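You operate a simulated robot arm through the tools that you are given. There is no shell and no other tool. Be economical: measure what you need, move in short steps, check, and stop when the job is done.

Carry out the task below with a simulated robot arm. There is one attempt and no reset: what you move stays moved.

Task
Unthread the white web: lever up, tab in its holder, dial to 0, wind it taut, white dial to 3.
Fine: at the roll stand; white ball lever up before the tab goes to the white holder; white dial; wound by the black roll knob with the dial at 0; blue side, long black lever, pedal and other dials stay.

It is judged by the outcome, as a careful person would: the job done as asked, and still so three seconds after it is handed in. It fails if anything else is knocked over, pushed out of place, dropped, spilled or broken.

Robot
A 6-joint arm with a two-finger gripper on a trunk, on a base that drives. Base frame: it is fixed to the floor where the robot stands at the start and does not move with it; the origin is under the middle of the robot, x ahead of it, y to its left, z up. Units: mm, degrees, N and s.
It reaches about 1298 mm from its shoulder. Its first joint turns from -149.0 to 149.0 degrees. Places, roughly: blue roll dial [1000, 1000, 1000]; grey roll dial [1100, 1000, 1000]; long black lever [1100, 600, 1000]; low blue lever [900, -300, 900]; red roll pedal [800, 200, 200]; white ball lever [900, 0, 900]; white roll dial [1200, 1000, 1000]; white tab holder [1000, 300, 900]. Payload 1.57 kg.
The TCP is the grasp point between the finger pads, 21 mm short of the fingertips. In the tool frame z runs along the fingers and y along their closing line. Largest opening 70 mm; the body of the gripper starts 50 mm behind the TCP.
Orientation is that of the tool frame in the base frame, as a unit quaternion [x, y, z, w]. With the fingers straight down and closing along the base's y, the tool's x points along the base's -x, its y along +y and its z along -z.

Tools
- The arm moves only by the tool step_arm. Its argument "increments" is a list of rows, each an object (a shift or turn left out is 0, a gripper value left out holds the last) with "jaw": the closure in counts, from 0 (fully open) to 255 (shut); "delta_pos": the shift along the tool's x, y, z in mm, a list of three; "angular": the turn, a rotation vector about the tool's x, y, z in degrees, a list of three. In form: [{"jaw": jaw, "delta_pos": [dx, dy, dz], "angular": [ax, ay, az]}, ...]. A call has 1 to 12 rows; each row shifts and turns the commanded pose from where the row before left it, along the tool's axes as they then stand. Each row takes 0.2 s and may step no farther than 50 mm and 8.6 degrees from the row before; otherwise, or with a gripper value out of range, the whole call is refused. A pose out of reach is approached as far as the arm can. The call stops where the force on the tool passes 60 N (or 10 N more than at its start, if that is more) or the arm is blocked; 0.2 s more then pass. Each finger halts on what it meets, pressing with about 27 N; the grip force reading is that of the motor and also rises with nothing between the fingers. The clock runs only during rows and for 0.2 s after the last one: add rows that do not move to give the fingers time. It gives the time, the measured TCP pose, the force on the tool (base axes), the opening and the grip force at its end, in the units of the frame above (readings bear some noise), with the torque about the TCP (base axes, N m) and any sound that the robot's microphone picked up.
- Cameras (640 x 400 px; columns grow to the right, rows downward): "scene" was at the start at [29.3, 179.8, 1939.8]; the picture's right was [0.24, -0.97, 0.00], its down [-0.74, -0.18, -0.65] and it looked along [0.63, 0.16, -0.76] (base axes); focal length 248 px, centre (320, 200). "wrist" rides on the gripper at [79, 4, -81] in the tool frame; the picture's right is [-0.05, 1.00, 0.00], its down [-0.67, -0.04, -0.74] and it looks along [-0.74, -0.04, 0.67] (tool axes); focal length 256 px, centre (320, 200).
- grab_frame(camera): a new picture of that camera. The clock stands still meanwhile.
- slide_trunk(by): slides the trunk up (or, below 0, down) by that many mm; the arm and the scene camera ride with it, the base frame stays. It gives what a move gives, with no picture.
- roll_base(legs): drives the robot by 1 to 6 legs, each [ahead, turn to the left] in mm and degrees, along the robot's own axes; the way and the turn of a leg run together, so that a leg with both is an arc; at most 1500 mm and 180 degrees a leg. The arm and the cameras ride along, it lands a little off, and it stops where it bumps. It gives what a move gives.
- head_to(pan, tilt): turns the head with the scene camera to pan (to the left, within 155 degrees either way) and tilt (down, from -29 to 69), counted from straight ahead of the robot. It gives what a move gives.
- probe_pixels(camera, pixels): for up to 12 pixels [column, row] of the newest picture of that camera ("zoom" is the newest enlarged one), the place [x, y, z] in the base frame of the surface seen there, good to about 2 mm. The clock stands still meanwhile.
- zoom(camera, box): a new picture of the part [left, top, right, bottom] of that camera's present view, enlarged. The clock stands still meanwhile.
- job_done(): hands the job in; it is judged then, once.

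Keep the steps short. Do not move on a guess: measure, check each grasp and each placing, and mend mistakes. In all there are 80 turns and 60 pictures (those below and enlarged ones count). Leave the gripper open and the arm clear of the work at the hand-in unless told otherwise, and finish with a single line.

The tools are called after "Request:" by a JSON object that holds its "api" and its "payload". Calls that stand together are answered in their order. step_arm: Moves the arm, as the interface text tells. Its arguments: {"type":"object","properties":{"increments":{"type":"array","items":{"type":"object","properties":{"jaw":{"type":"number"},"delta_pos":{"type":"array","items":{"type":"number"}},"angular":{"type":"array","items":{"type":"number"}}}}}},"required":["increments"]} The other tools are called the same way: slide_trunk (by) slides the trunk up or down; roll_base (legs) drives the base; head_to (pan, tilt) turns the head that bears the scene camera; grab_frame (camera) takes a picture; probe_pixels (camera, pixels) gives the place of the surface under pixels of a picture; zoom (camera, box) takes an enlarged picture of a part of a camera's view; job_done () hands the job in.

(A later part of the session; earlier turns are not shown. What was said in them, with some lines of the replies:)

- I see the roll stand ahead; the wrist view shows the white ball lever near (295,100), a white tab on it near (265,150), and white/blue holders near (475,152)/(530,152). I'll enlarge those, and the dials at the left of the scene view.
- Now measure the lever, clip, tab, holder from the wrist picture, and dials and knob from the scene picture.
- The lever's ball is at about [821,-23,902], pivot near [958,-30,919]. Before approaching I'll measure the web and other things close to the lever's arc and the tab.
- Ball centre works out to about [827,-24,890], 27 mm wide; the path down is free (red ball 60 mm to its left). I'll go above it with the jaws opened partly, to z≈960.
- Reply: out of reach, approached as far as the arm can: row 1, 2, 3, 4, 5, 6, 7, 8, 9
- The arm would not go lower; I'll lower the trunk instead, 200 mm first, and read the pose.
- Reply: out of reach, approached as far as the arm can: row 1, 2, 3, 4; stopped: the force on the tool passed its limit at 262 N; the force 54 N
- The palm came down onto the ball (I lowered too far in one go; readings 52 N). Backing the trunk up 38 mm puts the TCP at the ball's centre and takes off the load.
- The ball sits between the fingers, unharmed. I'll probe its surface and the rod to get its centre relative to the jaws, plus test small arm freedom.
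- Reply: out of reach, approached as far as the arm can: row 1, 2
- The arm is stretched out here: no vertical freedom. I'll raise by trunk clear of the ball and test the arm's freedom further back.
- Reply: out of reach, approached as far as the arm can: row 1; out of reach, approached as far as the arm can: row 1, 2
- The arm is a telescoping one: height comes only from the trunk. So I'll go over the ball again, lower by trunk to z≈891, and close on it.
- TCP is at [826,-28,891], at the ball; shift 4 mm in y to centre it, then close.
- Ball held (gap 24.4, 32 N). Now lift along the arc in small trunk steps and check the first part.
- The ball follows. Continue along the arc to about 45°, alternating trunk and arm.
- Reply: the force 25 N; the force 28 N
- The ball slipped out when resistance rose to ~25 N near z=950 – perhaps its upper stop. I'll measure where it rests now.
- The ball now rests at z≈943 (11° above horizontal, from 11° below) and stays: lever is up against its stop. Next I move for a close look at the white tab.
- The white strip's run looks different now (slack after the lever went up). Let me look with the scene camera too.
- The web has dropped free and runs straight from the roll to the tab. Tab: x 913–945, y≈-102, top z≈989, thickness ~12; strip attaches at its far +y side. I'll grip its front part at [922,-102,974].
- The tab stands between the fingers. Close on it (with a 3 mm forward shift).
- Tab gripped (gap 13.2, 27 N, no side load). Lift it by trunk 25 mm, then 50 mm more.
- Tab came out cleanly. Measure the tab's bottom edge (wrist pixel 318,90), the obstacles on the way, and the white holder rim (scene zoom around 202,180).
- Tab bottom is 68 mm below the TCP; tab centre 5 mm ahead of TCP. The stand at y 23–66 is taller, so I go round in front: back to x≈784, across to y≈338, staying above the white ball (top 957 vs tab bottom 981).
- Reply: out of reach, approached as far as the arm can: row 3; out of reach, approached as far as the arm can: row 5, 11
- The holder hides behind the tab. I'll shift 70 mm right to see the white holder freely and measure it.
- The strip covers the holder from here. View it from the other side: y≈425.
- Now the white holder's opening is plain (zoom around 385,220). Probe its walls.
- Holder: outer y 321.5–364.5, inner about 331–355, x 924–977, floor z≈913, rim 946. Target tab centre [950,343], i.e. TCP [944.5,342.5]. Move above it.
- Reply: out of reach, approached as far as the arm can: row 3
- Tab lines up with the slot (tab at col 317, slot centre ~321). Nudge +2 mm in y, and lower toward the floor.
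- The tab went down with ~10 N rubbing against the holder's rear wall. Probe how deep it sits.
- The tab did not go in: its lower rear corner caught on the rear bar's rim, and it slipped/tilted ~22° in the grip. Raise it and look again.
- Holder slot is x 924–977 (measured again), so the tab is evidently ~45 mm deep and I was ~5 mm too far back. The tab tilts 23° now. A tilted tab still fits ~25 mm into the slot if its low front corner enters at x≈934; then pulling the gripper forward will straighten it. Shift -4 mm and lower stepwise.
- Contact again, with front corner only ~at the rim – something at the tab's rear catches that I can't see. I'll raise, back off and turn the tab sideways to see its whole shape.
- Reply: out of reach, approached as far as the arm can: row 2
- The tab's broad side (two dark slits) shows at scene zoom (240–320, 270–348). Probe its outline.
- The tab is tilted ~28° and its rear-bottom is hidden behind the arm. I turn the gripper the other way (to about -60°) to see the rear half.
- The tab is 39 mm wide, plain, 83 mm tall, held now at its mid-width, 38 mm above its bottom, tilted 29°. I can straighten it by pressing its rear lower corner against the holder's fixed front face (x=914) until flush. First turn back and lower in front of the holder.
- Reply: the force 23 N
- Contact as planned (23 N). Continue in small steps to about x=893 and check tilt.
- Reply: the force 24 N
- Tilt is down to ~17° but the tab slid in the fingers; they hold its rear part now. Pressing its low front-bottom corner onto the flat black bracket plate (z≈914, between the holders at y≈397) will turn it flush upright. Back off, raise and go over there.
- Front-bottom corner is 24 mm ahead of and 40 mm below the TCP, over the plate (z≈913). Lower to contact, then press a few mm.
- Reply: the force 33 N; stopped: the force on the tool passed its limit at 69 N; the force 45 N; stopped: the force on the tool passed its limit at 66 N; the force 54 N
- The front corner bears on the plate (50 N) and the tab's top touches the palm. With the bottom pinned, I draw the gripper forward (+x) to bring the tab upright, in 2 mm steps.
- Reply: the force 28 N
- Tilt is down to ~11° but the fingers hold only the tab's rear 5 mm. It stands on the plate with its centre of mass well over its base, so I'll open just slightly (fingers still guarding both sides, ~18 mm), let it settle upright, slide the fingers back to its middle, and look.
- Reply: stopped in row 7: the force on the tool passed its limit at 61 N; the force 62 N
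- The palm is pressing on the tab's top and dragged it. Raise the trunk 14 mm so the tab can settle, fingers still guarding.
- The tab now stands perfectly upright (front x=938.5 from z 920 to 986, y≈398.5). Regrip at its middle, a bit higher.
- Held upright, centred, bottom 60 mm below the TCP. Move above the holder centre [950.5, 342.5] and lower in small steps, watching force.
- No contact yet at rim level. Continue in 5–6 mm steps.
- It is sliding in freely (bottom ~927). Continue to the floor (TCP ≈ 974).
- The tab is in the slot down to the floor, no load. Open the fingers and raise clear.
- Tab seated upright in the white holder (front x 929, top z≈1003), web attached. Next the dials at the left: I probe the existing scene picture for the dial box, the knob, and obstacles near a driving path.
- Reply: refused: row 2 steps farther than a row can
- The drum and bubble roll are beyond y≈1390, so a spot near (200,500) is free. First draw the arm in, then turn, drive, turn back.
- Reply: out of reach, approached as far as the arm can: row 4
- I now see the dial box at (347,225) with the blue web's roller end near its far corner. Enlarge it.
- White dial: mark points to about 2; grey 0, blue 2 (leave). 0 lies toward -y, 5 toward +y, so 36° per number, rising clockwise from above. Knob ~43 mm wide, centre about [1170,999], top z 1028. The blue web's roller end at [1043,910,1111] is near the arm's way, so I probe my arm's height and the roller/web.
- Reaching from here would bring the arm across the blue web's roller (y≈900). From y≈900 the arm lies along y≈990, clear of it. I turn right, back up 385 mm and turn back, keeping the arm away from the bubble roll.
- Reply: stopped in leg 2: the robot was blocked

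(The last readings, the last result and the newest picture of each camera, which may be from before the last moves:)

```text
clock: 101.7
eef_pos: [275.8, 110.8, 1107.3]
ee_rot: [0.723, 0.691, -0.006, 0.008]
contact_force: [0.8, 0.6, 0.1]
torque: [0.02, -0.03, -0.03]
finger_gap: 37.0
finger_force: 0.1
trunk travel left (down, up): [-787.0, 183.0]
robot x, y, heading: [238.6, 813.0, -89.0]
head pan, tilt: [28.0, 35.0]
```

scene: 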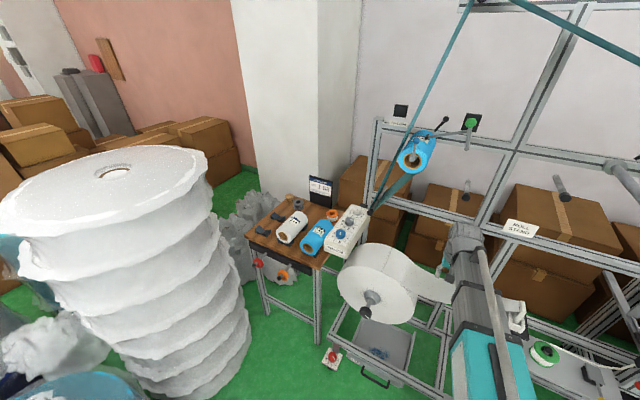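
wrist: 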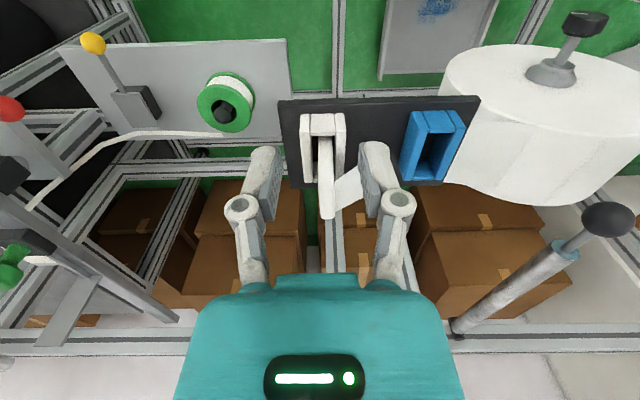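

The base met something behind at y≈812. Ease forward 70 mm off it and look back once.

Request:
{"api": "roll_base", "payload": {"legs": [[70, 0]]}}

Request:
{"api": "head_to", "payload": {"pan": 155, "tilt": 50}}

Request:
{"api": "grab_frame", "payload": {"camera": "scene"}}

```text
clock: 102.8
eef_pos: [276.4, 38.8, 1105.5]
ee_rot: [0.723, 0.691, -0.006, 0.006]
contact_force: [-0.4, -0.1, 0.5]
torque: [0.01, -0.02, 0.01]
finger_gap: 37.0
finger_force: 0.0
trunk travel left (down, up): [-787.0, 183.0]
robot x, y, heading: [236.4, 739.8, -89.2]
head pan, tilt: [28.0, 35.0]
```

```text
clock: 104.9
eef_pos: [278.4, 39.1, 1106.3]
ee_rot: [0.723, 0.691, -0.007, 0.007]
contact_force: [-0.4, -0.2, 0.1]
torque: [-0.01, -0.02, -0.01]
finger_gap: 37.1
finger_force: 0.0
trunk travel left (down, up): [-787.0, 183.0]
robot x, y, heading: [239.8, 741.4, -89.1]
head pan, tilt: [154.7, 50.0]
```

```text
8 pictures are left
```

scene: 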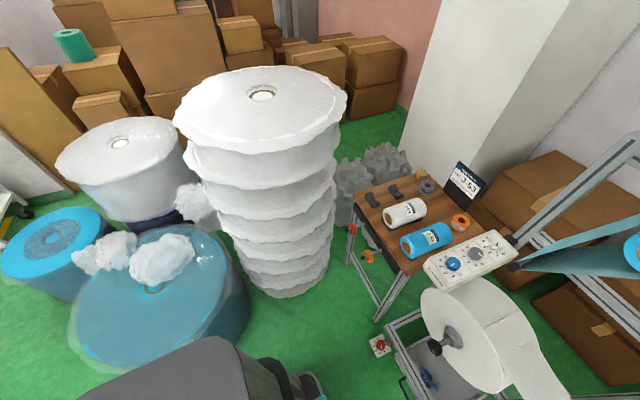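

It was the heavy blue drum; nothing moved or fell. I'll take a spot further back, about (80,740), from which both dial and roll knob are in reach: raise the arm, drive clear, turn, back in, turn straight.

Request:
{"api": "slide_trunk", "payload": {"by": 110}}

Request:
{"api": "roll_base", "payload": {"legs": [[110, 0], [0, 57], [-190, 0], [0, 32]]}}

```text
clock: 106.3
eef_pos: [277.4, 39.1, 1216.2]
ee_rot: [0.723, 0.691, -0.007, 0.008]
contact_force: [-0.1, 0.1, -0.1]
torque: [0.01, 0.01, -0.01]
finger_gap: 37.2
finger_force: 0.1
trunk travel left (down, up): [-897.0, 73.0]
robot x, y, heading: [239.9, 739.1, -89.0]
head pan, tilt: [154.7, 50.0]
```

```text
clock: 112.8
eef_pos: [695.1, 382.3, 1215.5]
ee_rot: [0.306, 0.952, -0.003, 0.009]
contact_force: [0.8, -0.9, -0.1]
torque: [0.03, 0.01, 0.0]
finger_gap: 37.3
finger_force: 0.0
trunk travel left (down, up): [-897.0, 73.0]
robot x, y, heading: [81.2, 723.8, -34.3]
head pan, tilt: [154.7, 50.0]
stopped in leg 4: the robot was blocked; the commanded pose is now the measured one
```

Blocked while turning; go forward 110 mm first and then finish the turn.

Request:
{"api": "roll_base", "payload": {"legs": [[110, 0], [0, 34]]}}

```text
clock: 116.5
eef_pos: [872.0, 713.4, 1216.0]
ee_rot: [0.021, 1.0, -0.001, 0.009]
contact_force: [0.5, 0.6, 0.6]
torque: [0.03, -0.03, -0.02]
finger_gap: 37.0
finger_force: 0.1
trunk travel left (down, up): [-897.0, 73.0]
robot x, y, heading: [171.8, 647.4, -1.6]
head pan, tilt: [154.7, 50.0]
```

Before reaching over, measure where the blue web runs (last scene picture, pixels 520–635 × 190–275).

Request:
{"api": "probe_pixels", "payload": {"camera": "scene", "pixels": [[535, 262], [560, 262], [590, 262], [620, 262], [570, 245], [600, 235], [632, 250], [575, 185], [620, 150], [516, 265], [540, 225], [612, 240]]}}

Request:
{"api": "head_to", "payload": {"pan": 30, "tilt": 30}}

```text
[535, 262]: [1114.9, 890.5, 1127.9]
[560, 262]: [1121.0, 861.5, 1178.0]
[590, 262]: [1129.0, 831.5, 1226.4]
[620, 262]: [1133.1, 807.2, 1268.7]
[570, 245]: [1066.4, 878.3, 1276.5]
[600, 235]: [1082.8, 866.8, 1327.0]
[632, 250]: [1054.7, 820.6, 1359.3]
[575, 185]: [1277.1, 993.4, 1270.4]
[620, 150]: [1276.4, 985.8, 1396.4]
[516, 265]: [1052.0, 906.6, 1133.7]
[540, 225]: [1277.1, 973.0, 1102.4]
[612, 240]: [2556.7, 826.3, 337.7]
```

```text
clock: 118.5
eef_pos: [873.6, 713.7, 1216.0]
ee_rot: [0.021, 1.0, 0.0, 0.009]
contact_force: [0.1, 0.4, -0.1]
torque: [0.02, 0.04, 0.0]
finger_gap: 37.0
finger_force: 0.1
trunk travel left (down, up): [-897.0, 73.0]
robot x, y, heading: [173.2, 646.1, -1.6]
head pan, tilt: [30.0, 30.0]
```

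The web strands stay at y ≤ 900 and lean away, so reaching with the arm at y≥907 is just clear. Approach high, y first, then forward, and look at the dial with the wrist camera.

Request:
{"api": "step_arm", "payload": {"increments": [{"delta_pos": [1.8, 42, 0]}, {"delta_pos": [1.8, 42, 0]}, {"delta_pos": [1.8, 42, 0]}, {"delta_pos": [1.8, 42, 0]}, {"delta_pos": [1.8, 42, 0]}, {"delta_pos": [1.8, 42, 0]}, {"delta_pos": [1.8, 42, 0]}, {}]}}

Request:
{"api": "step_arm", "payload": {"increments": [{"jaw": 0, "delta_pos": [-40, 1.6, 0]}, {"delta_pos": [-40, 1.6, 0]}, {"delta_pos": [-40, 1.6, 0]}, {"delta_pos": [-40, 1.6, 0]}, {"delta_pos": [-40, 1.6, 0]}, {"delta_pos": [-30, 1.6, 0]}, {}]}}

Request:
{"api": "slide_trunk", "payload": {"by": -90}}

Request:
{"api": "grab_frame", "payload": {"camera": "wrist"}}

```text
clock: 120.3
eef_pos: [874.1, 1004.7, 1216.0]
ee_rot: [0.021, 1.0, 0.0, 0.009]
contact_force: [-0.5, -0.3, -0.4]
torque: [-0.01, 0.0, 0.03]
finger_gap: 36.9
finger_force: 0.1
out of reach, approached as far as the arm can: row 3
trunk travel left (down, up): [-897.0, 73.0]
robot x, y, heading: [169.0, 644.0, -1.5]
head pan, tilt: [30.0, 30.0]
```

```text
clock: 121.9
eef_pos: [1104.6, 1006.5, 1216.3]
ee_rot: [0.021, 1.0, -0.001, 0.01]
contact_force: [-0.2, 0.3, 1.0]
torque: [-0.02, 0.01, -0.01]
finger_gap: 70.0
finger_force: 0.0
out of reach, approached as far as the arm can: row 2, 6
trunk travel left (down, up): [-897.0, 73.0]
robot x, y, heading: [172.4, 644.9, -1.6]
head pan, tilt: [30.0, 30.0]
```

```text
clock: 123.2
eef_pos: [1104.4, 1008.1, 1125.0]
ee_rot: [0.021, 1.0, 0.0, 0.009]
contact_force: [-0.3, 0.1, 0.6]
torque: [0.0, 0.0, 0.02]
finger_gap: 70.4
finger_force: 0.2
trunk travel left (down, up): [-807.0, 163.0]
robot x, y, heading: [170.2, 647.0, -1.6]
head pan, tilt: [30.0, 30.0]
```

```text
7 pictures are left
```

wrist: 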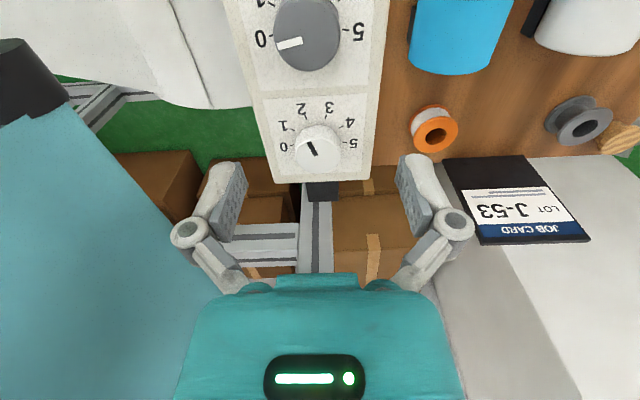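

The white dial's mark points to 2; grey at 0. Measure knob's centre from pixels around (317,147).

Request:
{"api": "probe_pixels", "payload": {"camera": "wrist", "pixels": [[317, 147], [300, 147], [334, 147], [317, 133], [317, 165], [340, 155], [298, 155], [283, 147], [352, 144], [60, 190], [30, 90]]}}

```text
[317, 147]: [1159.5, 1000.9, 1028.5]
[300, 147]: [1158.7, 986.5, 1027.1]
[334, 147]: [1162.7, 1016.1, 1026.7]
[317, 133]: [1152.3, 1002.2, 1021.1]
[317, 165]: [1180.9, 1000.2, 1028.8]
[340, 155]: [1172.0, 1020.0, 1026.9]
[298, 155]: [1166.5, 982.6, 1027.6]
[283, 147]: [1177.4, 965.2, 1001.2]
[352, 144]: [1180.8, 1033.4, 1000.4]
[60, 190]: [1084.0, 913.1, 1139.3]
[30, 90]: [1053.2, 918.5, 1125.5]
```

Knob centre ≈ [1172,1001], top 1028, face 1001. Move above, pre-turn +51°, then lower to TCP z≈1027.

Request:
{"api": "step_arm", "payload": {"increments": [{"delta_pos": [-34, -2, 0]}, {"delta_pos": [-34, -1.7, 0]}, {"angular": [0, 0, 8.5]}, {"angular": [0, 0, 8.5]}, {"angular": [0, 0, 8.5]}, {"angular": [0, 0, 8.5]}, {"angular": [0, 0, 8.5]}, {"angular": [0, 0, 8.5]}, {}, {}]}}

Request:
{"api": "slide_trunk", "payload": {"by": -70}}

Request:
{"api": "slide_trunk", "payload": {"by": -28}}

```text
clock: 125.4
eef_pos: [1172.2, 1002.2, 1125.3]
ee_rot: [0.45, 0.893, 0.005, 0.009]
contact_force: [0.0, 0.0, 0.5]
torque: [-0.03, -0.02, 0.01]
finger_gap: 70.1
finger_force: 0.1
trunk travel left (down, up): [-807.0, 163.0]
robot x, y, heading: [171.6, 647.7, -1.4]
head pan, tilt: [30.0, 30.0]
```

```text
clock: 126.5
eef_pos: [1172.4, 1001.8, 1056.0]
ee_rot: [0.449, 0.893, 0.004, 0.009]
contact_force: [-0.1, 0.4, -1.0]
torque: [-0.02, -0.02, 0.01]
finger_gap: 70.0
finger_force: 0.1
trunk travel left (down, up): [-737.0, 233.0]
robot x, y, heading: [170.6, 645.7, -1.3]
head pan, tilt: [30.0, 30.0]
```

```text
clock: 127.2
eef_pos: [1172.9, 1001.1, 1028.8]
ee_rot: [0.449, 0.893, 0.005, 0.009]
contact_force: [-0.1, 0.2, 0.7]
torque: [0.0, 0.01, 0.0]
finger_gap: 70.1
finger_force: 0.1
trunk travel left (down, up): [-709.0, 261.0]
robot x, y, heading: [173.0, 646.2, -1.5]
head pan, tilt: [30.0, 30.0]
```

Aligned (tips z 1008 around the knob). Close and turn -72° (counter-clockwise from above, 2→0).

Request:
{"api": "step_arm", "payload": {"increments": [{"jaw": 255}, {}, {}, {}]}}

Request:
{"api": "step_arm", "payload": {"increments": [{"angular": [0, 0, -8]}, {"angular": [0, 0, -8]}, {"angular": [0, 0, -8]}, {"angular": [0, 0, -8]}, {"angular": [0, 0, -8]}, {"angular": [0, 0, -8]}, {"angular": [0, 0, -8]}, {"angular": [0, 0, -8]}, {"angular": [0, 0, -8]}, {}]}}

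```text
clock: 128.2
eef_pos: [1170.7, 1000.2, 1029.6]
ee_rot: [0.45, 0.893, 0.003, 0.009]
contact_force: [-9.1, -6.3, -0.4]
torque: [-0.16, 0.05, -0.03]
finger_gap: 41.2
finger_force: 32.0
trunk travel left (down, up): [-709.0, 261.0]
robot x, y, heading: [169.7, 646.0, -1.6]
head pan, tilt: [30.0, 30.0]
```

```text
clock: 130.4
eef_pos: [1173.1, 998.1, 1030.3]
ee_rot: [-0.161, 0.987, -0.002, 0.009]
contact_force: [-12.3, -21.7, -3.7]
torque: [-0.22, 0.21, -0.02]
finger_gap: 41.2
finger_force: 32.4
trunk travel left (down, up): [-709.0, 261.0]
robot x, y, heading: [168.1, 644.8, -1.5]
head pan, tilt: [30.0, 30.0]
```

The knob turned freely. Open, raise, square the gripper, and check the reading.

Request:
{"api": "step_arm", "payload": {"increments": [{"jaw": 0}, {}, {}]}}

Request:
{"api": "slide_trunk", "payload": {"by": 97}}

Request:
{"api": "step_arm", "payload": {"increments": [{"angular": [0, 0, 8]}, {"angular": [0, 0, 8]}, {}]}}

Request:
{"api": "zoom", "payload": {"camera": "wrist", "box": [220, 20, 420, 150]}}

```text
clock: 131.2
eef_pos: [1172.7, 1001.8, 1029.8]
ee_rot: [-0.161, 0.987, -0.002, 0.009]
contact_force: [-0.2, -0.6, 0.1]
torque: [0.04, -0.04, -0.02]
finger_gap: 69.9
finger_force: 0.0
trunk travel left (down, up): [-709.0, 261.0]
robot x, y, heading: [172.3, 643.8, -1.4]
head pan, tilt: [30.0, 30.0]
```

```text
clock: 132.5
eef_pos: [1173.2, 1002.9, 1124.0]
ee_rot: [-0.161, 0.987, -0.002, 0.009]
contact_force: [-0.1, -0.3, 0.2]
torque: [-0.02, 0.0, -0.01]
finger_gap: 70.2
finger_force: 0.1
trunk travel left (down, up): [-806.0, 164.0]
robot x, y, heading: [170.3, 644.0, -1.4]
head pan, tilt: [30.0, 30.0]
```

```text
clock: 133.3
eef_pos: [1171.8, 1003.5, 1125.0]
ee_rot: [-0.023, 1.0, 0.0, 0.01]
contact_force: [0.4, -0.4, 0.2]
torque: [-0.03, 0.0, 0.0]
finger_gap: 69.8
finger_force: 0.1
trunk travel left (down, up): [-806.0, 164.0]
robot x, y, heading: [172.7, 644.9, -1.7]
head pan, tilt: [30.0, 30.0]
```

```text
3.08 times, centred on (320, 85) of wrist
```

zoom: 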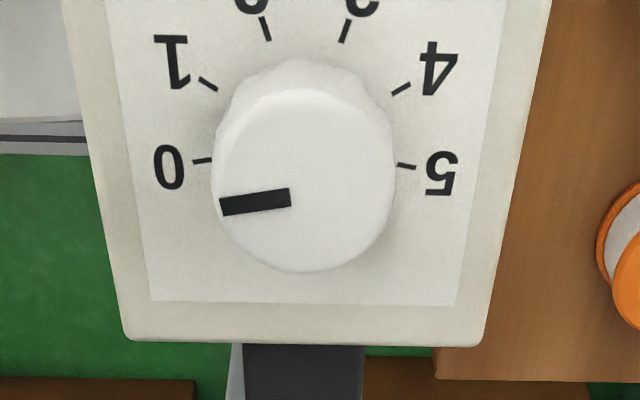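

The mark sits on 0 (its tick lies ~8° below horizontal here, like the mark; spacing is 40° per number; grey untouched). Now to the roll knob at ≈[942,832,590]: retract, move to y≈832 and pitch the gripper forward.

Request:
{"api": "step_arm", "payload": {"increments": [{"delta_pos": [42, 2, 0]}, {"delta_pos": [42, 2, 0]}, {"delta_pos": [42, 2, 0]}, {"delta_pos": [42, 2, 0]}, {"delta_pos": [42, 2, 0]}, {"delta_pos": [42, 2, 0]}, {"delta_pos": [40, 2, 0]}, {"angular": [0, 0, 2.6]}, {}]}}

Request:
{"api": "step_arm", "payload": {"increments": [{"delta_pos": [0, -43, 0]}, {"delta_pos": [0, -43, 0]}, {"delta_pos": [0, -43, 0]}, {"delta_pos": [0, -42, 0]}, {}]}}

Request:
{"api": "step_arm", "payload": {"increments": [{"angular": [0, -8.2, 0]}, {"angular": [0, -8.2, 0]}, {"angular": [0, -8.2, 0]}, {"angular": [0, -8.2, 0]}, {}]}}

```text
clock: 135.3
eef_pos: [880.5, 1005.4, 1124.6]
ee_rot: [0.0, 1.0, 0.0, 0.01]
contact_force: [-0.3, 0.2, -0.1]
torque: [-0.01, 0.03, -0.02]
finger_gap: 70.1
finger_force: 0.0
out of reach, approached as far as the arm can: row 2, 7
trunk travel left (down, up): [-806.0, 164.0]
robot x, y, heading: [171.1, 643.8, -1.5]
head pan, tilt: [30.0, 30.0]
```

```text
clock: 136.5
eef_pos: [884.0, 833.5, 1125.6]
ee_rot: [0.0, 1.0, 0.0, 0.009]
contact_force: [-0.7, -0.5, -0.4]
torque: [0.02, 0.0, 0.02]
finger_gap: 70.2
finger_force: 0.1
trunk travel left (down, up): [-806.0, 164.0]
robot x, y, heading: [170.5, 644.5, -1.0]
head pan, tilt: [30.0, 30.0]
```

```text
clock: 137.7
eef_pos: [881.3, 832.2, 1155.6]
ee_rot: [-0.001, 0.956, 0.0, 0.292]
contact_force: [-0.1, 1.0, 0.3]
torque: [0.0, 0.01, -0.03]
finger_gap: 70.0
finger_force: 0.1
out of reach, approached as far as the arm can: row 2, 3, 4
trunk travel left (down, up): [-806.0, 164.0]
robot x, y, heading: [173.5, 644.8, -1.5]
head pan, tilt: [30.0, 30.0]
```

Pitching works (height follows by itself). Finish to horizontal: another 56°.

Request:
{"api": "step_arm", "payload": {"increments": [{"angular": [0, -8.03, 0]}, {"angular": [0, -8.03, 0]}, {"angular": [0, -8.03, 0]}, {"angular": [0, -8.03, 0]}, {"angular": [0, -8.03, 0]}, {"angular": [0, -8.03, 0]}, {"angular": [0, -8.03, 0]}, {}]}}

```text
clock: 139.5
eef_pos: [879.8, 831.8, 1312.4]
ee_rot: [0.0, 0.707, 0.0, 0.707]
contact_force: [-0.2, -0.7, -0.4]
torque: [0.04, -0.01, -0.02]
finger_gap: 70.1
finger_force: 0.1
out of reach, approached as far as the arm can: row 1, 2, 3, 4, 5, 6, 7
trunk travel left (down, up): [-806.0, 164.0]
robot x, y, heading: [175.2, 645.1, -1.8]
head pan, tilt: [30.0, 30.0]
```

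Gripper now points forward at z 1312. Lower the trunk to the knob's height (z≈590), staying 20 mm short of it in x.

Request:
{"api": "slide_trunk", "payload": {"by": -500}}

Request:
{"api": "slide_trunk", "payload": {"by": -222}}

Request:
{"api": "grab_frame", "payload": {"camera": "wrist"}}

Request:
{"api": "probe_pixels", "payload": {"camera": "wrist", "pixels": [[320, 100], [320, 120], [320, 140], [300, 120], [340, 120], [320, 160], [280, 120], [360, 120], [320, 80]]}}

```text
refused: -500 is not a number from -400 to 400
```

```text
clock: 141.8
eef_pos: [881.3, 832.8, 1089.5]
ee_rot: [-0.001, 0.707, 0.001, 0.707]
contact_force: [0.4, -0.1, -0.3]
torque: [0.01, 0.0, -0.01]
finger_gap: 70.0
finger_force: 0.0
trunk travel left (down, up): [-584.0, 386.0]
robot x, y, heading: [173.6, 642.4, -1.7]
head pan, tilt: [30.0, 30.0]
```

```text
5 pictures are left
```

wrist: 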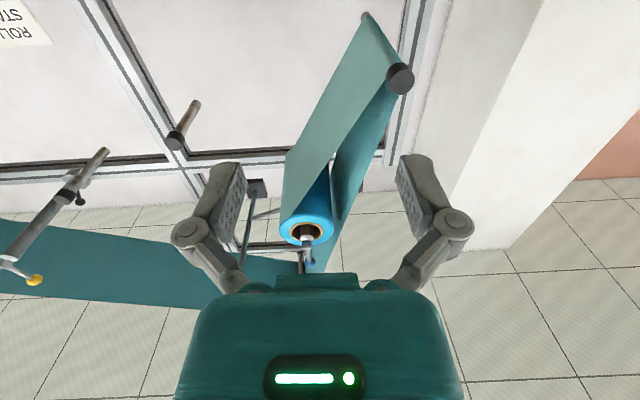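

```text
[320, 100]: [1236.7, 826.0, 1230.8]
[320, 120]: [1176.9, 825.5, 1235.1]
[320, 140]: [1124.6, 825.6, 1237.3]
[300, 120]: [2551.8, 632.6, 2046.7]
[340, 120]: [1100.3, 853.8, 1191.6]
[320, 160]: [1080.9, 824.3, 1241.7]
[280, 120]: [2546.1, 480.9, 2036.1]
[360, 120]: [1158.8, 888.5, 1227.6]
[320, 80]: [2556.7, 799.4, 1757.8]
```

The first slide was refused (max 400). Lower the remaining 500 mm in two slides, then look.

Request:
{"api": "slide_trunk", "payload": {"by": -300}}

Request:
{"api": "slide_trunk", "payload": {"by": -200}}

Request:
{"api": "step_arm", "payload": {"increments": [{}]}}

```text
clock: 144.8
eef_pos: [881.1, 831.3, 789.3]
ee_rot: [0.0, 0.708, 0.0, 0.707]
contact_force: [-0.3, -1.0, 0.0]
torque: [0.01, 0.03, -0.02]
finger_gap: 69.7
finger_force: 0.1
trunk travel left (down, up): [-284.0, 686.0]
robot x, y, heading: [168.1, 645.8, -1.3]
head pan, tilt: [30.0, 30.0]
```

```text
clock: 147.0
eef_pos: [880.5, 832.2, 588.8]
ee_rot: [0.0, 0.708, -0.001, 0.707]
contact_force: [0.5, -1.0, -0.6]
torque: [-0.01, 0.03, 0.0]
finger_gap: 69.9
finger_force: 0.0
trunk travel left (down, up): [-84.0, 886.0]
robot x, y, heading: [167.7, 648.0, -1.4]
head pan, tilt: [30.0, 30.0]
```

```text
clock: 147.4
eef_pos: [879.2, 831.3, 589.8]
ee_rot: [0.0, 0.708, 0.0, 0.707]
contact_force: [0.3, -0.4, -0.1]
torque: [0.0, 0.03, 0.01]
finger_gap: 70.0
finger_force: 0.1
trunk travel left (down, up): [-84.0, 886.0]
robot x, y, heading: [172.8, 645.9, -1.7]
head pan, tilt: [30.0, 30.0]
```

Request:
{"api": "grab_frame", "payload": {"camera": "wrist"}}

Request:
{"api": "probe_pixels", "payload": {"camera": "wrist", "pixels": [[320, 80], [320, 95], [320, 110], [300, 95], [340, 95], [320, 125], [305, 110], [340, 110], [280, 110], [320, 150], [250, 60], [400, 60]]}}

```text
4 pictures are left
```

wrist: 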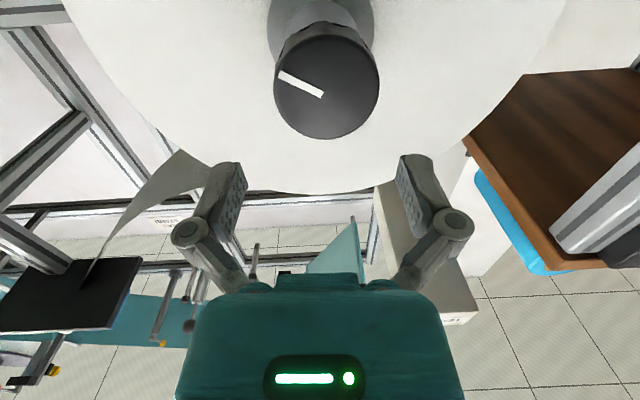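

```text
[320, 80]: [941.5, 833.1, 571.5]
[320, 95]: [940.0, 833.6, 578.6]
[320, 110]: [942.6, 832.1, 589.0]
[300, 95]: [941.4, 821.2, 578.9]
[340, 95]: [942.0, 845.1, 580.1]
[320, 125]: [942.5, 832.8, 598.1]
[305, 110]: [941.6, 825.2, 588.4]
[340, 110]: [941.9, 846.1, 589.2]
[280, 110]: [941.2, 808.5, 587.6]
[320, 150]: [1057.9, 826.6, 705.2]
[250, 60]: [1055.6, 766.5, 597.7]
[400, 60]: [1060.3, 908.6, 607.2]
```

Knob: face x=942, centre ≈ [y 836.5, z 577], about 63 mm across (jaws 70). The web leaves the roll's top to the right, so winding = top toward +y = negative about the tool axis. Align, pre-turn +42°, then move over it.

Request:
{"api": "slide_trunk", "payload": {"by": -12.5}}

Request:
{"api": "step_arm", "payload": {"increments": [{"delta_pos": [0, 5, 0]}, {"angular": [0, 0, 8.5]}, {"angular": [0, 0, 8.5]}, {"angular": [0, 0, 8.5]}, {"angular": [0, 0, 8.5]}, {"angular": [0, 0, 8.5]}, {}, {}]}}

Request:
{"api": "step_arm", "payload": {"increments": [{"delta_pos": [0, 0, 20]}, {"delta_pos": [0, 0, 15]}, {"delta_pos": [0, 0, 8]}, {"delta_pos": [0, 0, 8]}, {"delta_pos": [0, 0, 8]}, {"delta_pos": [0, 0, 8]}, {}]}}

```text
clock: 148.0
eef_pos: [880.3, 831.8, 576.1]
ee_rot: [0.0, 0.708, 0.0, 0.706]
contact_force: [1.0, 0.7, 0.3]
torque: [-0.02, 0.01, -0.03]
finger_gap: 70.2
finger_force: 0.0
trunk travel left (down, up): [-72.0, 898.0]
robot x, y, heading: [171.2, 644.1, -1.5]
head pan, tilt: [30.0, 30.0]
```

```text
clock: 149.8
eef_pos: [880.1, 836.8, 576.7]
ee_rot: [0.257, 0.659, 0.256, 0.659]
contact_force: [-0.1, -0.2, -0.6]
torque: [0.02, -0.02, 0.05]
finger_gap: 70.0
finger_force: 0.1
trunk travel left (down, up): [-72.0, 898.0]
robot x, y, heading: [175.3, 645.2, -1.6]
head pan, tilt: [30.0, 30.0]
```

```text
clock: 151.4
eef_pos: [947.6, 836.7, 576.9]
ee_rot: [0.257, 0.66, 0.256, 0.658]
contact_force: [0.0, 0.7, -0.1]
torque: [0.03, 0.02, -0.01]
finger_gap: 70.2
finger_force: 0.0
trunk travel left (down, up): [-72.0, 898.0]
robot x, y, heading: [171.5, 646.4, -1.8]
head pan, tilt: [30.0, 30.0]
```

Fingers are over the knob with no contact. Close and read.

Request:
{"api": "step_arm", "payload": {"increments": [{"jaw": 255}, {}, {}, {}]}}

Request:
{"api": "step_arm", "payload": {"increments": [{"angular": [0, 0, -8]}, {"angular": [0, 0, -8]}, {"angular": [0, 0, -8]}, {"angular": [0, 0, -8]}, {}]}}

```text
clock: 152.4
eef_pos: [947.3, 837.2, 577.4]
ee_rot: [0.255, 0.66, 0.257, 0.658]
contact_force: [-6.8, 12.2, 9.2]
torque: [-0.12, 0.22, 0.75]
finger_gap: 60.6
finger_force: 31.6
trunk travel left (down, up): [-72.0, 898.0]
robot x, y, heading: [175.6, 647.5, -1.4]
head pan, tilt: [30.0, 30.0]
```

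```text
clock: 153.6
eef_pos: [947.4, 836.7, 575.7]
ee_rot: [0.064, 0.704, 0.064, 0.704]
contact_force: [-13.2, -3.2, -0.2]
torque: [0.0, -0.46, -0.36]
finger_gap: 60.4
finger_force: 31.3
trunk travel left (down, up): [-72.0, 898.0]
robot x, y, heading: [174.9, 642.9, -1.3]
head pan, tilt: [30.0, 30.0]
```

Gripped (60.6 mm) and turning with almost no torque. Continue 80° more.

Request:
{"api": "step_arm", "payload": {"increments": [{"angular": [0, 0, -8]}, {"angular": [0, 0, -8]}, {"angular": [0, 0, -8]}, {"angular": [0, 0, -8]}, {"angular": [0, 0, -8]}, {"angular": [0, 0, -8]}, {"angular": [0, 0, -8]}, {"angular": [0, 0, -8]}, {"angular": [0, 0, -8]}, {"angular": [0, 0, -8]}, {}]}}

Request:
{"api": "zoom", "payload": {"camera": "scene", "box": [0, 0, 640, 400]}}

```text
clock: 156.1
eef_pos: [947.1, 834.4, 579.0]
ee_rot: [-0.401, 0.581, -0.407, 0.58]
contact_force: [0.1, -10.8, 40.7]
torque: [0.15, -0.4, 0.59]
finger_gap: 60.5
finger_force: 32.1
trunk travel left (down, up): [-72.0, 898.0]
robot x, y, heading: [169.8, 645.1, -1.6]
head pan, tilt: [30.0, 30.0]
stopped in row 11: the force on the tool passed its limit at 61 N (the readings are from after the stop); the commanded pose is now the measured one
```

```text
1.00 times, centred on (320, 200) of scene (not enlarged: the box is as wide or as high as the picture)
```

zoom: 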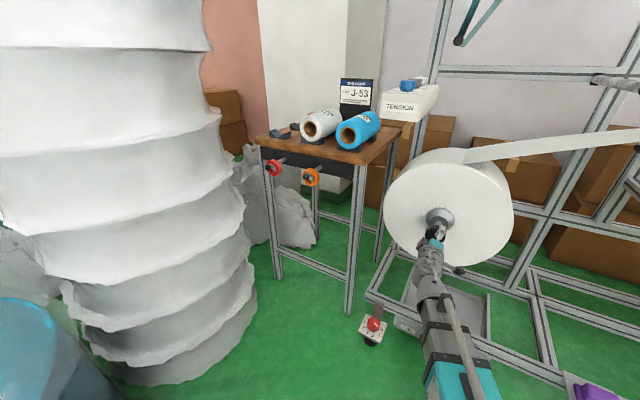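

The turn ended with a sideways load (knob centre slightly above the TCP), and the web already looks straight. Release, back off, turn back, raise 3 mm, re-grip and test the torque of further winding.

Request:
{"api": "step_arm", "payload": {"increments": [{"jaw": 0}, {}, {"delta_pos": [0, 0, -30]}, {"delta_pos": [0, 0, -30]}, {}]}}

Request:
{"api": "step_arm", "payload": {"increments": [{"angular": [0, 0, 8.3]}, {"angular": [0, 0, 8.3]}, {"angular": [0, 0, 8.3]}, {"angular": [0, 0, 8.3]}, {"angular": [0, 0, 8.3]}, {"angular": [0, 0, 8.3]}, {"angular": [0, 0, 8.3]}, {"angular": [0, 0, 8.3]}, {"angular": [0, 0, 8.3]}, {"angular": [0, 0, 8.3]}, {"angular": [0, 0, 8.3]}, {}]}}

Request:
{"api": "slide_trunk", "payload": {"by": 2.5}}

```text
clock: 157.3
eef_pos: [890.0, 836.7, 577.0]
ee_rot: [-0.402, 0.581, -0.406, 0.579]
contact_force: [0.2, -0.1, -0.6]
torque: [-0.04, -0.01, 0.02]
finger_gap: 70.0
finger_force: 0.0
trunk travel left (down, up): [-72.0, 898.0]
robot x, y, heading: [168.6, 646.6, -1.5]
head pan, tilt: [30.0, 30.0]
```

```text
clock: 159.9
eef_pos: [887.9, 835.9, 577.3]
ee_rot: [0.136, 0.695, 0.13, 0.694]
contact_force: [0.0, -0.3, 0.5]
torque: [0.0, 0.04, -0.02]
finger_gap: 70.1
finger_force: 0.2
trunk travel left (down, up): [-72.0, 898.0]
robot x, y, heading: [169.0, 645.9, -1.4]
head pan, tilt: [30.0, 30.0]
```

```text
clock: 160.5
eef_pos: [888.4, 835.2, 579.4]
ee_rot: [0.135, 0.694, 0.13, 0.695]
contact_force: [0.2, 0.0, 0.2]
torque: [-0.02, -0.02, 0.02]
finger_gap: 70.1
finger_force: 0.0
trunk travel left (down, up): [-74.0, 896.0]
robot x, y, heading: [169.8, 646.9, -1.5]
head pan, tilt: [30.0, 30.0]
```

Request:
{"api": "step_arm", "payload": {"increments": [{"delta_pos": [0.8, 2, 0]}, {"delta_pos": [0, 0, 20]}, {"delta_pos": [0, 0, 15]}, {"delta_pos": [0, 0, 8]}, {"delta_pos": [0, 0, 8]}, {"delta_pos": [0, 0, 8]}, {"jaw": 255}, {}, {}, {}]}}

Request:
{"api": "step_arm", "payload": {"increments": [{"angular": [0, 0, -8]}, {"angular": [0, 0, -8]}, {"angular": [0, 0, -8]}, {"angular": [0, 0, -8]}, {}]}}

Request:
{"api": "step_arm", "payload": {"increments": [{"angular": [0, 0, -8]}, {"angular": [0, 0, -8]}, {"angular": [0, 0, -8]}, {"angular": [0, 0, -8]}, {}]}}

```text
clock: 162.7
eef_pos: [946.3, 836.7, 578.4]
ee_rot: [0.135, 0.695, 0.129, 0.695]
contact_force: [-7.3, -12.8, -7.0]
torque: [0.02, -0.27, -0.65]
finger_gap: 60.4
finger_force: 32.7
trunk travel left (down, up): [-74.0, 896.0]
robot x, y, heading: [169.6, 647.2, -1.5]
head pan, tilt: [30.0, 30.0]
```

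```text
clock: 163.9
eef_pos: [948.4, 835.8, 578.9]
ee_rot: [-0.06, 0.705, -0.067, 0.703]
contact_force: [5.0, -20.0, -1.1]
torque: [1.02, 0.51, -0.18]
finger_gap: 60.6
finger_force: 32.1
trunk travel left (down, up): [-74.0, 896.0]
robot x, y, heading: [172.0, 643.8, -1.6]
head pan, tilt: [30.0, 30.0]
```

```text
clock: 165.1
eef_pos: [946.0, 836.9, 580.0]
ee_rot: [-0.253, 0.66, -0.258, 0.659]
contact_force: [-4.8, -21.3, 12.8]
torque: [0.28, -0.09, -0.44]
finger_gap: 60.8
finger_force: 32.2
trunk travel left (down, up): [-74.0, 896.0]
robot x, y, heading: [171.9, 647.3, -1.8]
head pan, tilt: [30.0, 30.0]
```

Now a resisting torque appears (1.0 N·m then slipping): the web seems taut. One more short turn to confirm, then look.

Request:
{"api": "step_arm", "payload": {"increments": [{"angular": [0, 0, -8]}, {"angular": [0, 0, -4]}, {}]}}

Request:
{"api": "zoom", "payload": {"camera": "scene", "box": [380, 100, 640, 280]}}

```text
clock: 165.9
eef_pos: [947.7, 836.4, 579.8]
ee_rot: [-0.32, 0.63, -0.326, 0.628]
contact_force: [-1.4, -19.9, 14.8]
torque: [0.65, -0.04, -0.48]
finger_gap: 61.0
finger_force: 32.4
trunk travel left (down, up): [-74.0, 896.0]
robot x, y, heading: [172.8, 645.5, -1.8]
head pan, tilt: [30.0, 30.0]
```

```text
2.22 times, centred on (510, 190) of scene
```

zoom: 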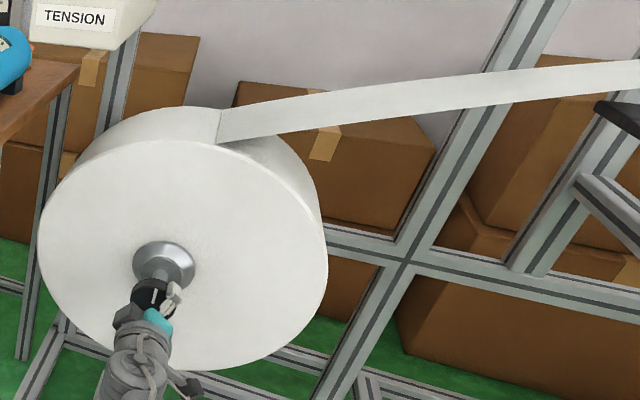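

The web runs straight and taut from the roll to the tab, with resisting torque at the knob. Release, back off, square the roll angle, and rise.

Request:
{"api": "step_arm", "payload": {"increments": [{"jaw": 0}, {}, {"delta_pos": [0, 0, -30]}, {"delta_pos": [0, 0, -30]}, {"angular": [0, 0, 7.7]}, {"angular": [0, 0, 7.7]}, {"angular": [0, 0, 7.7]}, {"angular": [0, 0, 7.7]}, {"angular": [0, 0, 7.7]}, {"angular": [0, 0, 7.7]}, {"angular": [0, 0, 7.7]}, {}]}}

Request:
{"api": "slide_trunk", "payload": {"by": 366}}

Request:
{"api": "slide_trunk", "payload": {"by": 366}}

Request:
{"api": "step_arm", "payload": {"increments": [{"angular": [0, 8.18, 0]}, {"angular": [0, 8.18, 0]}, {"angular": [0, 8.18, 0]}, {"angular": [0, 8.18, 0]}, {"angular": [0, 8.18, 0]}, {"angular": [0, 8.18, 0]}, {"angular": [0, 8.18, 0]}, {"angular": [0, 8.18, 0]}, {"angular": [0, 8.18, 0]}, {"angular": [0, 8.18, 0]}, {"angular": [0, 8.18, 0]}, {}]}}

```text
clock: 168.5
eef_pos: [887.4, 839.3, 579.0]
ee_rot: [0.0, 0.708, -0.005, 0.707]
contact_force: [-0.5, 0.2, 0.3]
torque: [0.0, 0.03, 0.0]
finger_gap: 69.8
finger_force: 0.0
trunk travel left (down, up): [-74.0, 896.0]
robot x, y, heading: [170.5, 644.0, -1.5]
head pan, tilt: [30.0, 30.0]
```

```text
clock: 172.0
eef_pos: [887.3, 839.0, 945.0]
ee_rot: [-0.001, 0.708, -0.006, 0.706]
contact_force: [0.4, -0.6, 0.4]
torque: [0.0, -0.02, -0.02]
finger_gap: 70.0
finger_force: 0.1
trunk travel left (down, up): [-440.0, 530.0]
robot x, y, heading: [173.2, 646.5, -1.3]
head pan, tilt: [30.0, 30.0]
```

```text
clock: 175.6
eef_pos: [888.0, 838.2, 1311.0]
ee_rot: [-0.001, 0.708, -0.006, 0.706]
contact_force: [0.1, 0.4, 0.0]
torque: [0.01, -0.01, 0.01]
finger_gap: 69.8
finger_force: 0.1
trunk travel left (down, up): [-806.0, 164.0]
robot x, y, heading: [167.6, 644.9, -1.7]
head pan, tilt: [30.0, 30.0]
```

```text
clock: 178.2
eef_pos: [887.9, 838.7, 1124.2]
ee_rot: [0.003, 1.0, -0.005, -0.002]
contact_force: [0.2, -0.6, 0.5]
torque: [0.0, -0.03, -0.02]
finger_gap: 70.0
finger_force: 0.1
out of reach, approached as far as the arm can: row 1, 2, 3, 4, 5, 6, 7, 8, 9, 10
trunk travel left (down, up): [-806.0, 164.0]
robot x, y, heading: [172.8, 645.8, -1.5]
head pan, tilt: [30.0, 30.0]
5 turns are left
```

5 turns remain, so I batch the dial: approach as before (same waypoints), pre-turn -20°, lower, grip, +80° (0→2), open, turn back 40° open, re-grip, +40° (→3), open, raise, square up, check picture.

Request:
{"api": "step_arm", "payload": {"increments": [{"delta_pos": [0, 41.2, 0]}, {"delta_pos": [0, 41.2, 0]}, {"delta_pos": [0, 41.2, 0]}, {"delta_pos": [0, 41.2, 0]}, {"delta_pos": [-40.6, 0, 0]}, {"delta_pos": [-40.6, 0, 0]}, {"delta_pos": [-40.6, 0, 0]}, {"delta_pos": [-40.6, 0, 0]}, {"delta_pos": [-40.6, 0, 0]}, {"delta_pos": [-40.6, 0, 0]}, {"delta_pos": [-40.6, 0, 0]}, {}]}}

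Request:
{"api": "step_arm", "payload": {"increments": [{"angular": [0, 0, -6.7]}, {"angular": [0, 0, -6.7]}, {"angular": [0, 0, -6.6]}, {}]}}

Request:
{"api": "slide_trunk", "payload": {"by": -70}}

Request:
{"api": "slide_trunk", "payload": {"by": -26}}

Request:
{"api": "step_arm", "payload": {"increments": [{"jaw": 255}, {}, {}, {}]}}

Request:
{"api": "step_arm", "payload": {"increments": [{"angular": [0, 0, 8]}, {"angular": [0, 0, 8]}, {"angular": [0, 0, 8]}, {"angular": [0, 0, 8]}, {"angular": [0, 0, 8]}, {"angular": [0, 0, 8]}, {"angular": [0, 0, 8]}, {"angular": [0, 0, 8]}, {"angular": [0, 0, 8]}, {"angular": [0, 0, 8]}, {}]}}

Request:
{"api": "step_arm", "payload": {"increments": [{"jaw": 0}, {}, {}, {"angular": [0, 0, -8]}, {"angular": [0, 0, -8]}, {"angular": [0, 0, -8]}, {"angular": [0, 0, -8]}, {"angular": [0, 0, -8]}, {}, {"jaw": 255}, {}, {}]}}

Request:
{"api": "step_arm", "payload": {"increments": [{"angular": [0, 0, 8]}, {"angular": [0, 0, 8]}, {"angular": [0, 0, 8]}, {"angular": [0, 0, 8]}, {"angular": [0, 0, 8]}, {}, {"jaw": 0}, {}, {}]}}

Request:
{"api": "slide_trunk", "payload": {"by": 97}}

Request:
{"api": "step_arm", "payload": {"increments": [{"angular": [0, 0, -7.5]}, {"angular": [0, 0, -7.5]}, {"angular": [0, 0, -7.5]}, {"angular": [0, 0, -7.5]}, {"angular": [0, 0, -7.5]}, {"angular": [0, 0, -7.5]}, {"angular": [0, 0, -7.5]}, {"angular": [0, 0, -7.5]}, {}]}}

Request:
{"api": "zoom", "payload": {"camera": "wrist", "box": [220, 0, 420, 150]}}

```text
clock: 180.8
eef_pos: [1171.0, 1002.6, 1125.0]
ee_rot: [0.003, 1.0, -0.004, -0.002]
contact_force: [0.2, 0.1, -0.5]
torque: [-0.01, 0.03, 0.04]
finger_gap: 70.1
finger_force: 0.1
out of reach, approached as far as the arm can: row 1, 8
trunk travel left (down, up): [-806.0, 164.0]
robot x, y, heading: [171.7, 645.0, -1.8]
head pan, tilt: [30.0, 30.0]
```

```text
clock: 181.8
eef_pos: [1172.9, 1002.6, 1124.9]
ee_rot: [-0.172, 0.985, -0.004, -0.003]
contact_force: [0.5, -0.6, -0.6]
torque: [0.03, 0.0, -0.02]
finger_gap: 69.9
finger_force: 0.1
trunk travel left (down, up): [-806.0, 164.0]
robot x, y, heading: [170.6, 650.8, -1.2]
head pan, tilt: [30.0, 30.0]
```

```text
clock: 182.8
eef_pos: [1173.2, 1002.8, 1055.9]
ee_rot: [-0.17, 0.985, -0.004, -0.001]
contact_force: [0.7, 0.5, 0.3]
torque: [0.01, -0.04, -0.02]
finger_gap: 70.1
finger_force: 0.1
trunk travel left (down, up): [-736.0, 234.0]
robot x, y, heading: [168.4, 642.4, -1.4]
head pan, tilt: [30.0, 30.0]
```

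```text
clock: 183.6
eef_pos: [1173.1, 1002.3, 1028.7]
ee_rot: [-0.171, 0.985, -0.003, -0.001]
contact_force: [-0.4, 0.2, -0.2]
torque: [-0.03, -0.04, 0.01]
finger_gap: 70.0
finger_force: 0.0
trunk travel left (down, up): [-710.0, 260.0]
robot x, y, heading: [171.6, 645.6, -1.6]
head pan, tilt: [30.0, 30.0]
```

```text
clock: 184.6
eef_pos: [1173.8, 998.8, 1028.2]
ee_rot: [-0.17, 0.985, -0.005, -0.001]
contact_force: [9.5, -14.1, 9.7]
torque: [-0.72, -0.17, -0.11]
finger_gap: 40.9
finger_force: 31.6
trunk travel left (down, up): [-710.0, 260.0]
robot x, y, heading: [170.2, 642.8, -1.6]
head pan, tilt: [30.0, 30.0]
```

```text
clock: 187.0
eef_pos: [1172.9, 999.0, 1029.2]
ee_rot: [0.503, 0.864, -0.004, 0.001]
contact_force: [4.1, -20.3, 4.2]
torque: [-0.14, 0.23, -0.04]
finger_gap: 40.9
finger_force: 32.1
trunk travel left (down, up): [-710.0, 260.0]
robot x, y, heading: [172.3, 645.7, -1.7]
head pan, tilt: [30.0, 30.0]
```

```text
clock: 189.6
eef_pos: [1171.7, 999.7, 1030.2]
ee_rot: [0.176, 0.984, -0.004, -0.001]
contact_force: [-5.4, -15.8, 3.2]
torque: [-0.44, 0.06, -0.01]
finger_gap: 40.9
finger_force: 32.1
trunk travel left (down, up): [-710.0, 260.0]
robot x, y, heading: [167.0, 647.1, -1.4]
head pan, tilt: [30.0, 30.0]
```

```text
clock: 191.6
eef_pos: [1172.6, 1002.1, 1029.1]
ee_rot: [0.502, 0.865, -0.004, 0.002]
contact_force: [0.9, 0.0, -0.5]
torque: [0.01, 0.02, 0.01]
finger_gap: 70.0
finger_force: 0.0
trunk travel left (down, up): [-710.0, 260.0]
robot x, y, heading: [168.0, 641.5, -1.8]
head pan, tilt: [30.0, 30.0]
```

```text
clock: 192.9
eef_pos: [1174.0, 1002.6, 1125.3]
ee_rot: [0.502, 0.865, -0.004, 0.002]
contact_force: [0.2, -0.4, -0.4]
torque: [-0.01, 0.01, -0.05]
finger_gap: 69.9
finger_force: 0.0
trunk travel left (down, up): [-807.0, 163.0]
robot x, y, heading: [169.9, 647.9, -1.6]
head pan, tilt: [30.0, 30.0]
```

```text
clock: 194.9
eef_pos: [1172.8, 1001.2, 1126.1]
ee_rot: [0.002, 1.0, -0.004, -0.002]
contact_force: [0.1, 0.2, 0.0]
torque: [-0.03, -0.03, -0.01]
finger_gap: 69.9
finger_force: 0.1
trunk travel left (down, up): [-807.0, 163.0]
robot x, y, heading: [171.2, 645.7, -1.3]
head pan, tilt: [30.0, 30.0]
```

```text
2.67 times, centred on (320, 75) of wrist
4 turns are left
```

zoom: 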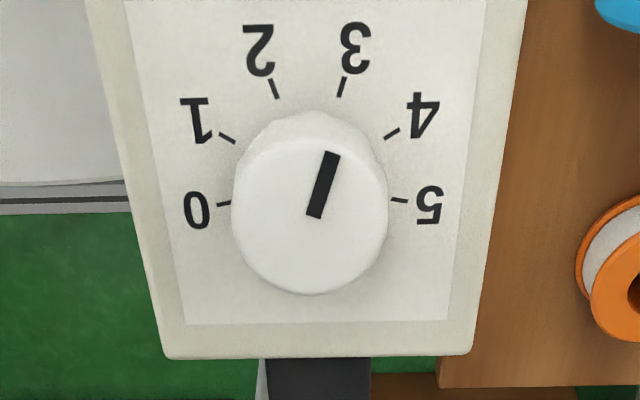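

The dial mark points exactly at 3. Retract the arm clear, then one last scene picture toward the holder and lever.

Request:
{"api": "step_arm", "payload": {"increments": [{"delta_pos": [42, 0, 0]}, {"delta_pos": [42, 0, 0]}, {"delta_pos": [42, 0, 0]}, {"delta_pos": [42, 0, 0]}, {"delta_pos": [42, 0, 0]}, {"delta_pos": [42, 0, 0]}, {"delta_pos": [42, 0, 0]}, {"delta_pos": [42, 0, 0]}, {}]}}

Request:
{"api": "head_to", "payload": {"pan": -12, "tilt": 38}}

Request:
{"api": "grab_frame", "payload": {"camera": "scene"}}

```text
clock: 196.9
eef_pos: [834.3, 1008.4, 1126.3]
ee_rot: [0.002, 1.0, -0.004, -0.002]
contact_force: [-0.2, 0.1, -0.8]
torque: [0.0, 0.01, 0.0]
finger_gap: 70.0
finger_force: 0.1
trunk travel left (down, up): [-807.0, 163.0]
robot x, y, heading: [174.1, 645.1, -1.6]
head pan, tilt: [30.0, 30.0]
```

```text
clock: 198.0
eef_pos: [834.9, 1007.9, 1126.5]
ee_rot: [0.002, 1.0, -0.005, -0.001]
contact_force: [0.1, 1.1, -0.2]
torque: [0.0, 0.02, 0.05]
finger_gap: 70.1
finger_force: 0.1
trunk travel left (down, up): [-807.0, 163.0]
robot x, y, heading: [169.4, 645.3, -1.5]
head pan, tilt: [-12.0, 38.0]
```

```text
0 pictures are left
3 turns are left
```

scene: 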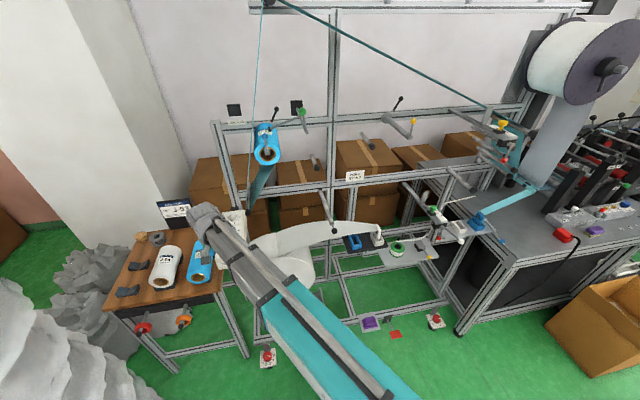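

The tab stands in its holder and the web runs to the roll. I check its straightness by probing along it.

Request:
{"api": "probe_pixels", "payload": {"camera": "scene", "pixels": [[262, 240], [280, 238], [295, 233], [310, 230], [325, 229], [340, 229], [355, 229], [368, 229], [376, 232], [380, 238], [458, 222], [463, 238]]}}

```text
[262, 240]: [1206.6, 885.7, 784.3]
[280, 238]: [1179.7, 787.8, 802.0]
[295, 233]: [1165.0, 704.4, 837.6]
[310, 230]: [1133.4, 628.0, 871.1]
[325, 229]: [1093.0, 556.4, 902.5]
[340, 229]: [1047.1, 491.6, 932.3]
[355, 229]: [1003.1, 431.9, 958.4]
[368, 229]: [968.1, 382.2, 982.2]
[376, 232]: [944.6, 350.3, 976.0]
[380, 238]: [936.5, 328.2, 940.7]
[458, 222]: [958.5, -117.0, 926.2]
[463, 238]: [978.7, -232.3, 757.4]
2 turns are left
```

The web is a straight line from roll to tab (constant slope ≈0.44), so it is taut; the dial is at 3, the tab is in its holder, and the gripper is open and clear. Handing in.

Request:
{"api": "job_done", "payload": {}}

```text
The job is handed in.
```

The white web is unthreaded: lever up, tab in the white holder, wound taut with the dial at 0, and the white dial is now at 3; on the way the base bumped the blue drum, which did not move.
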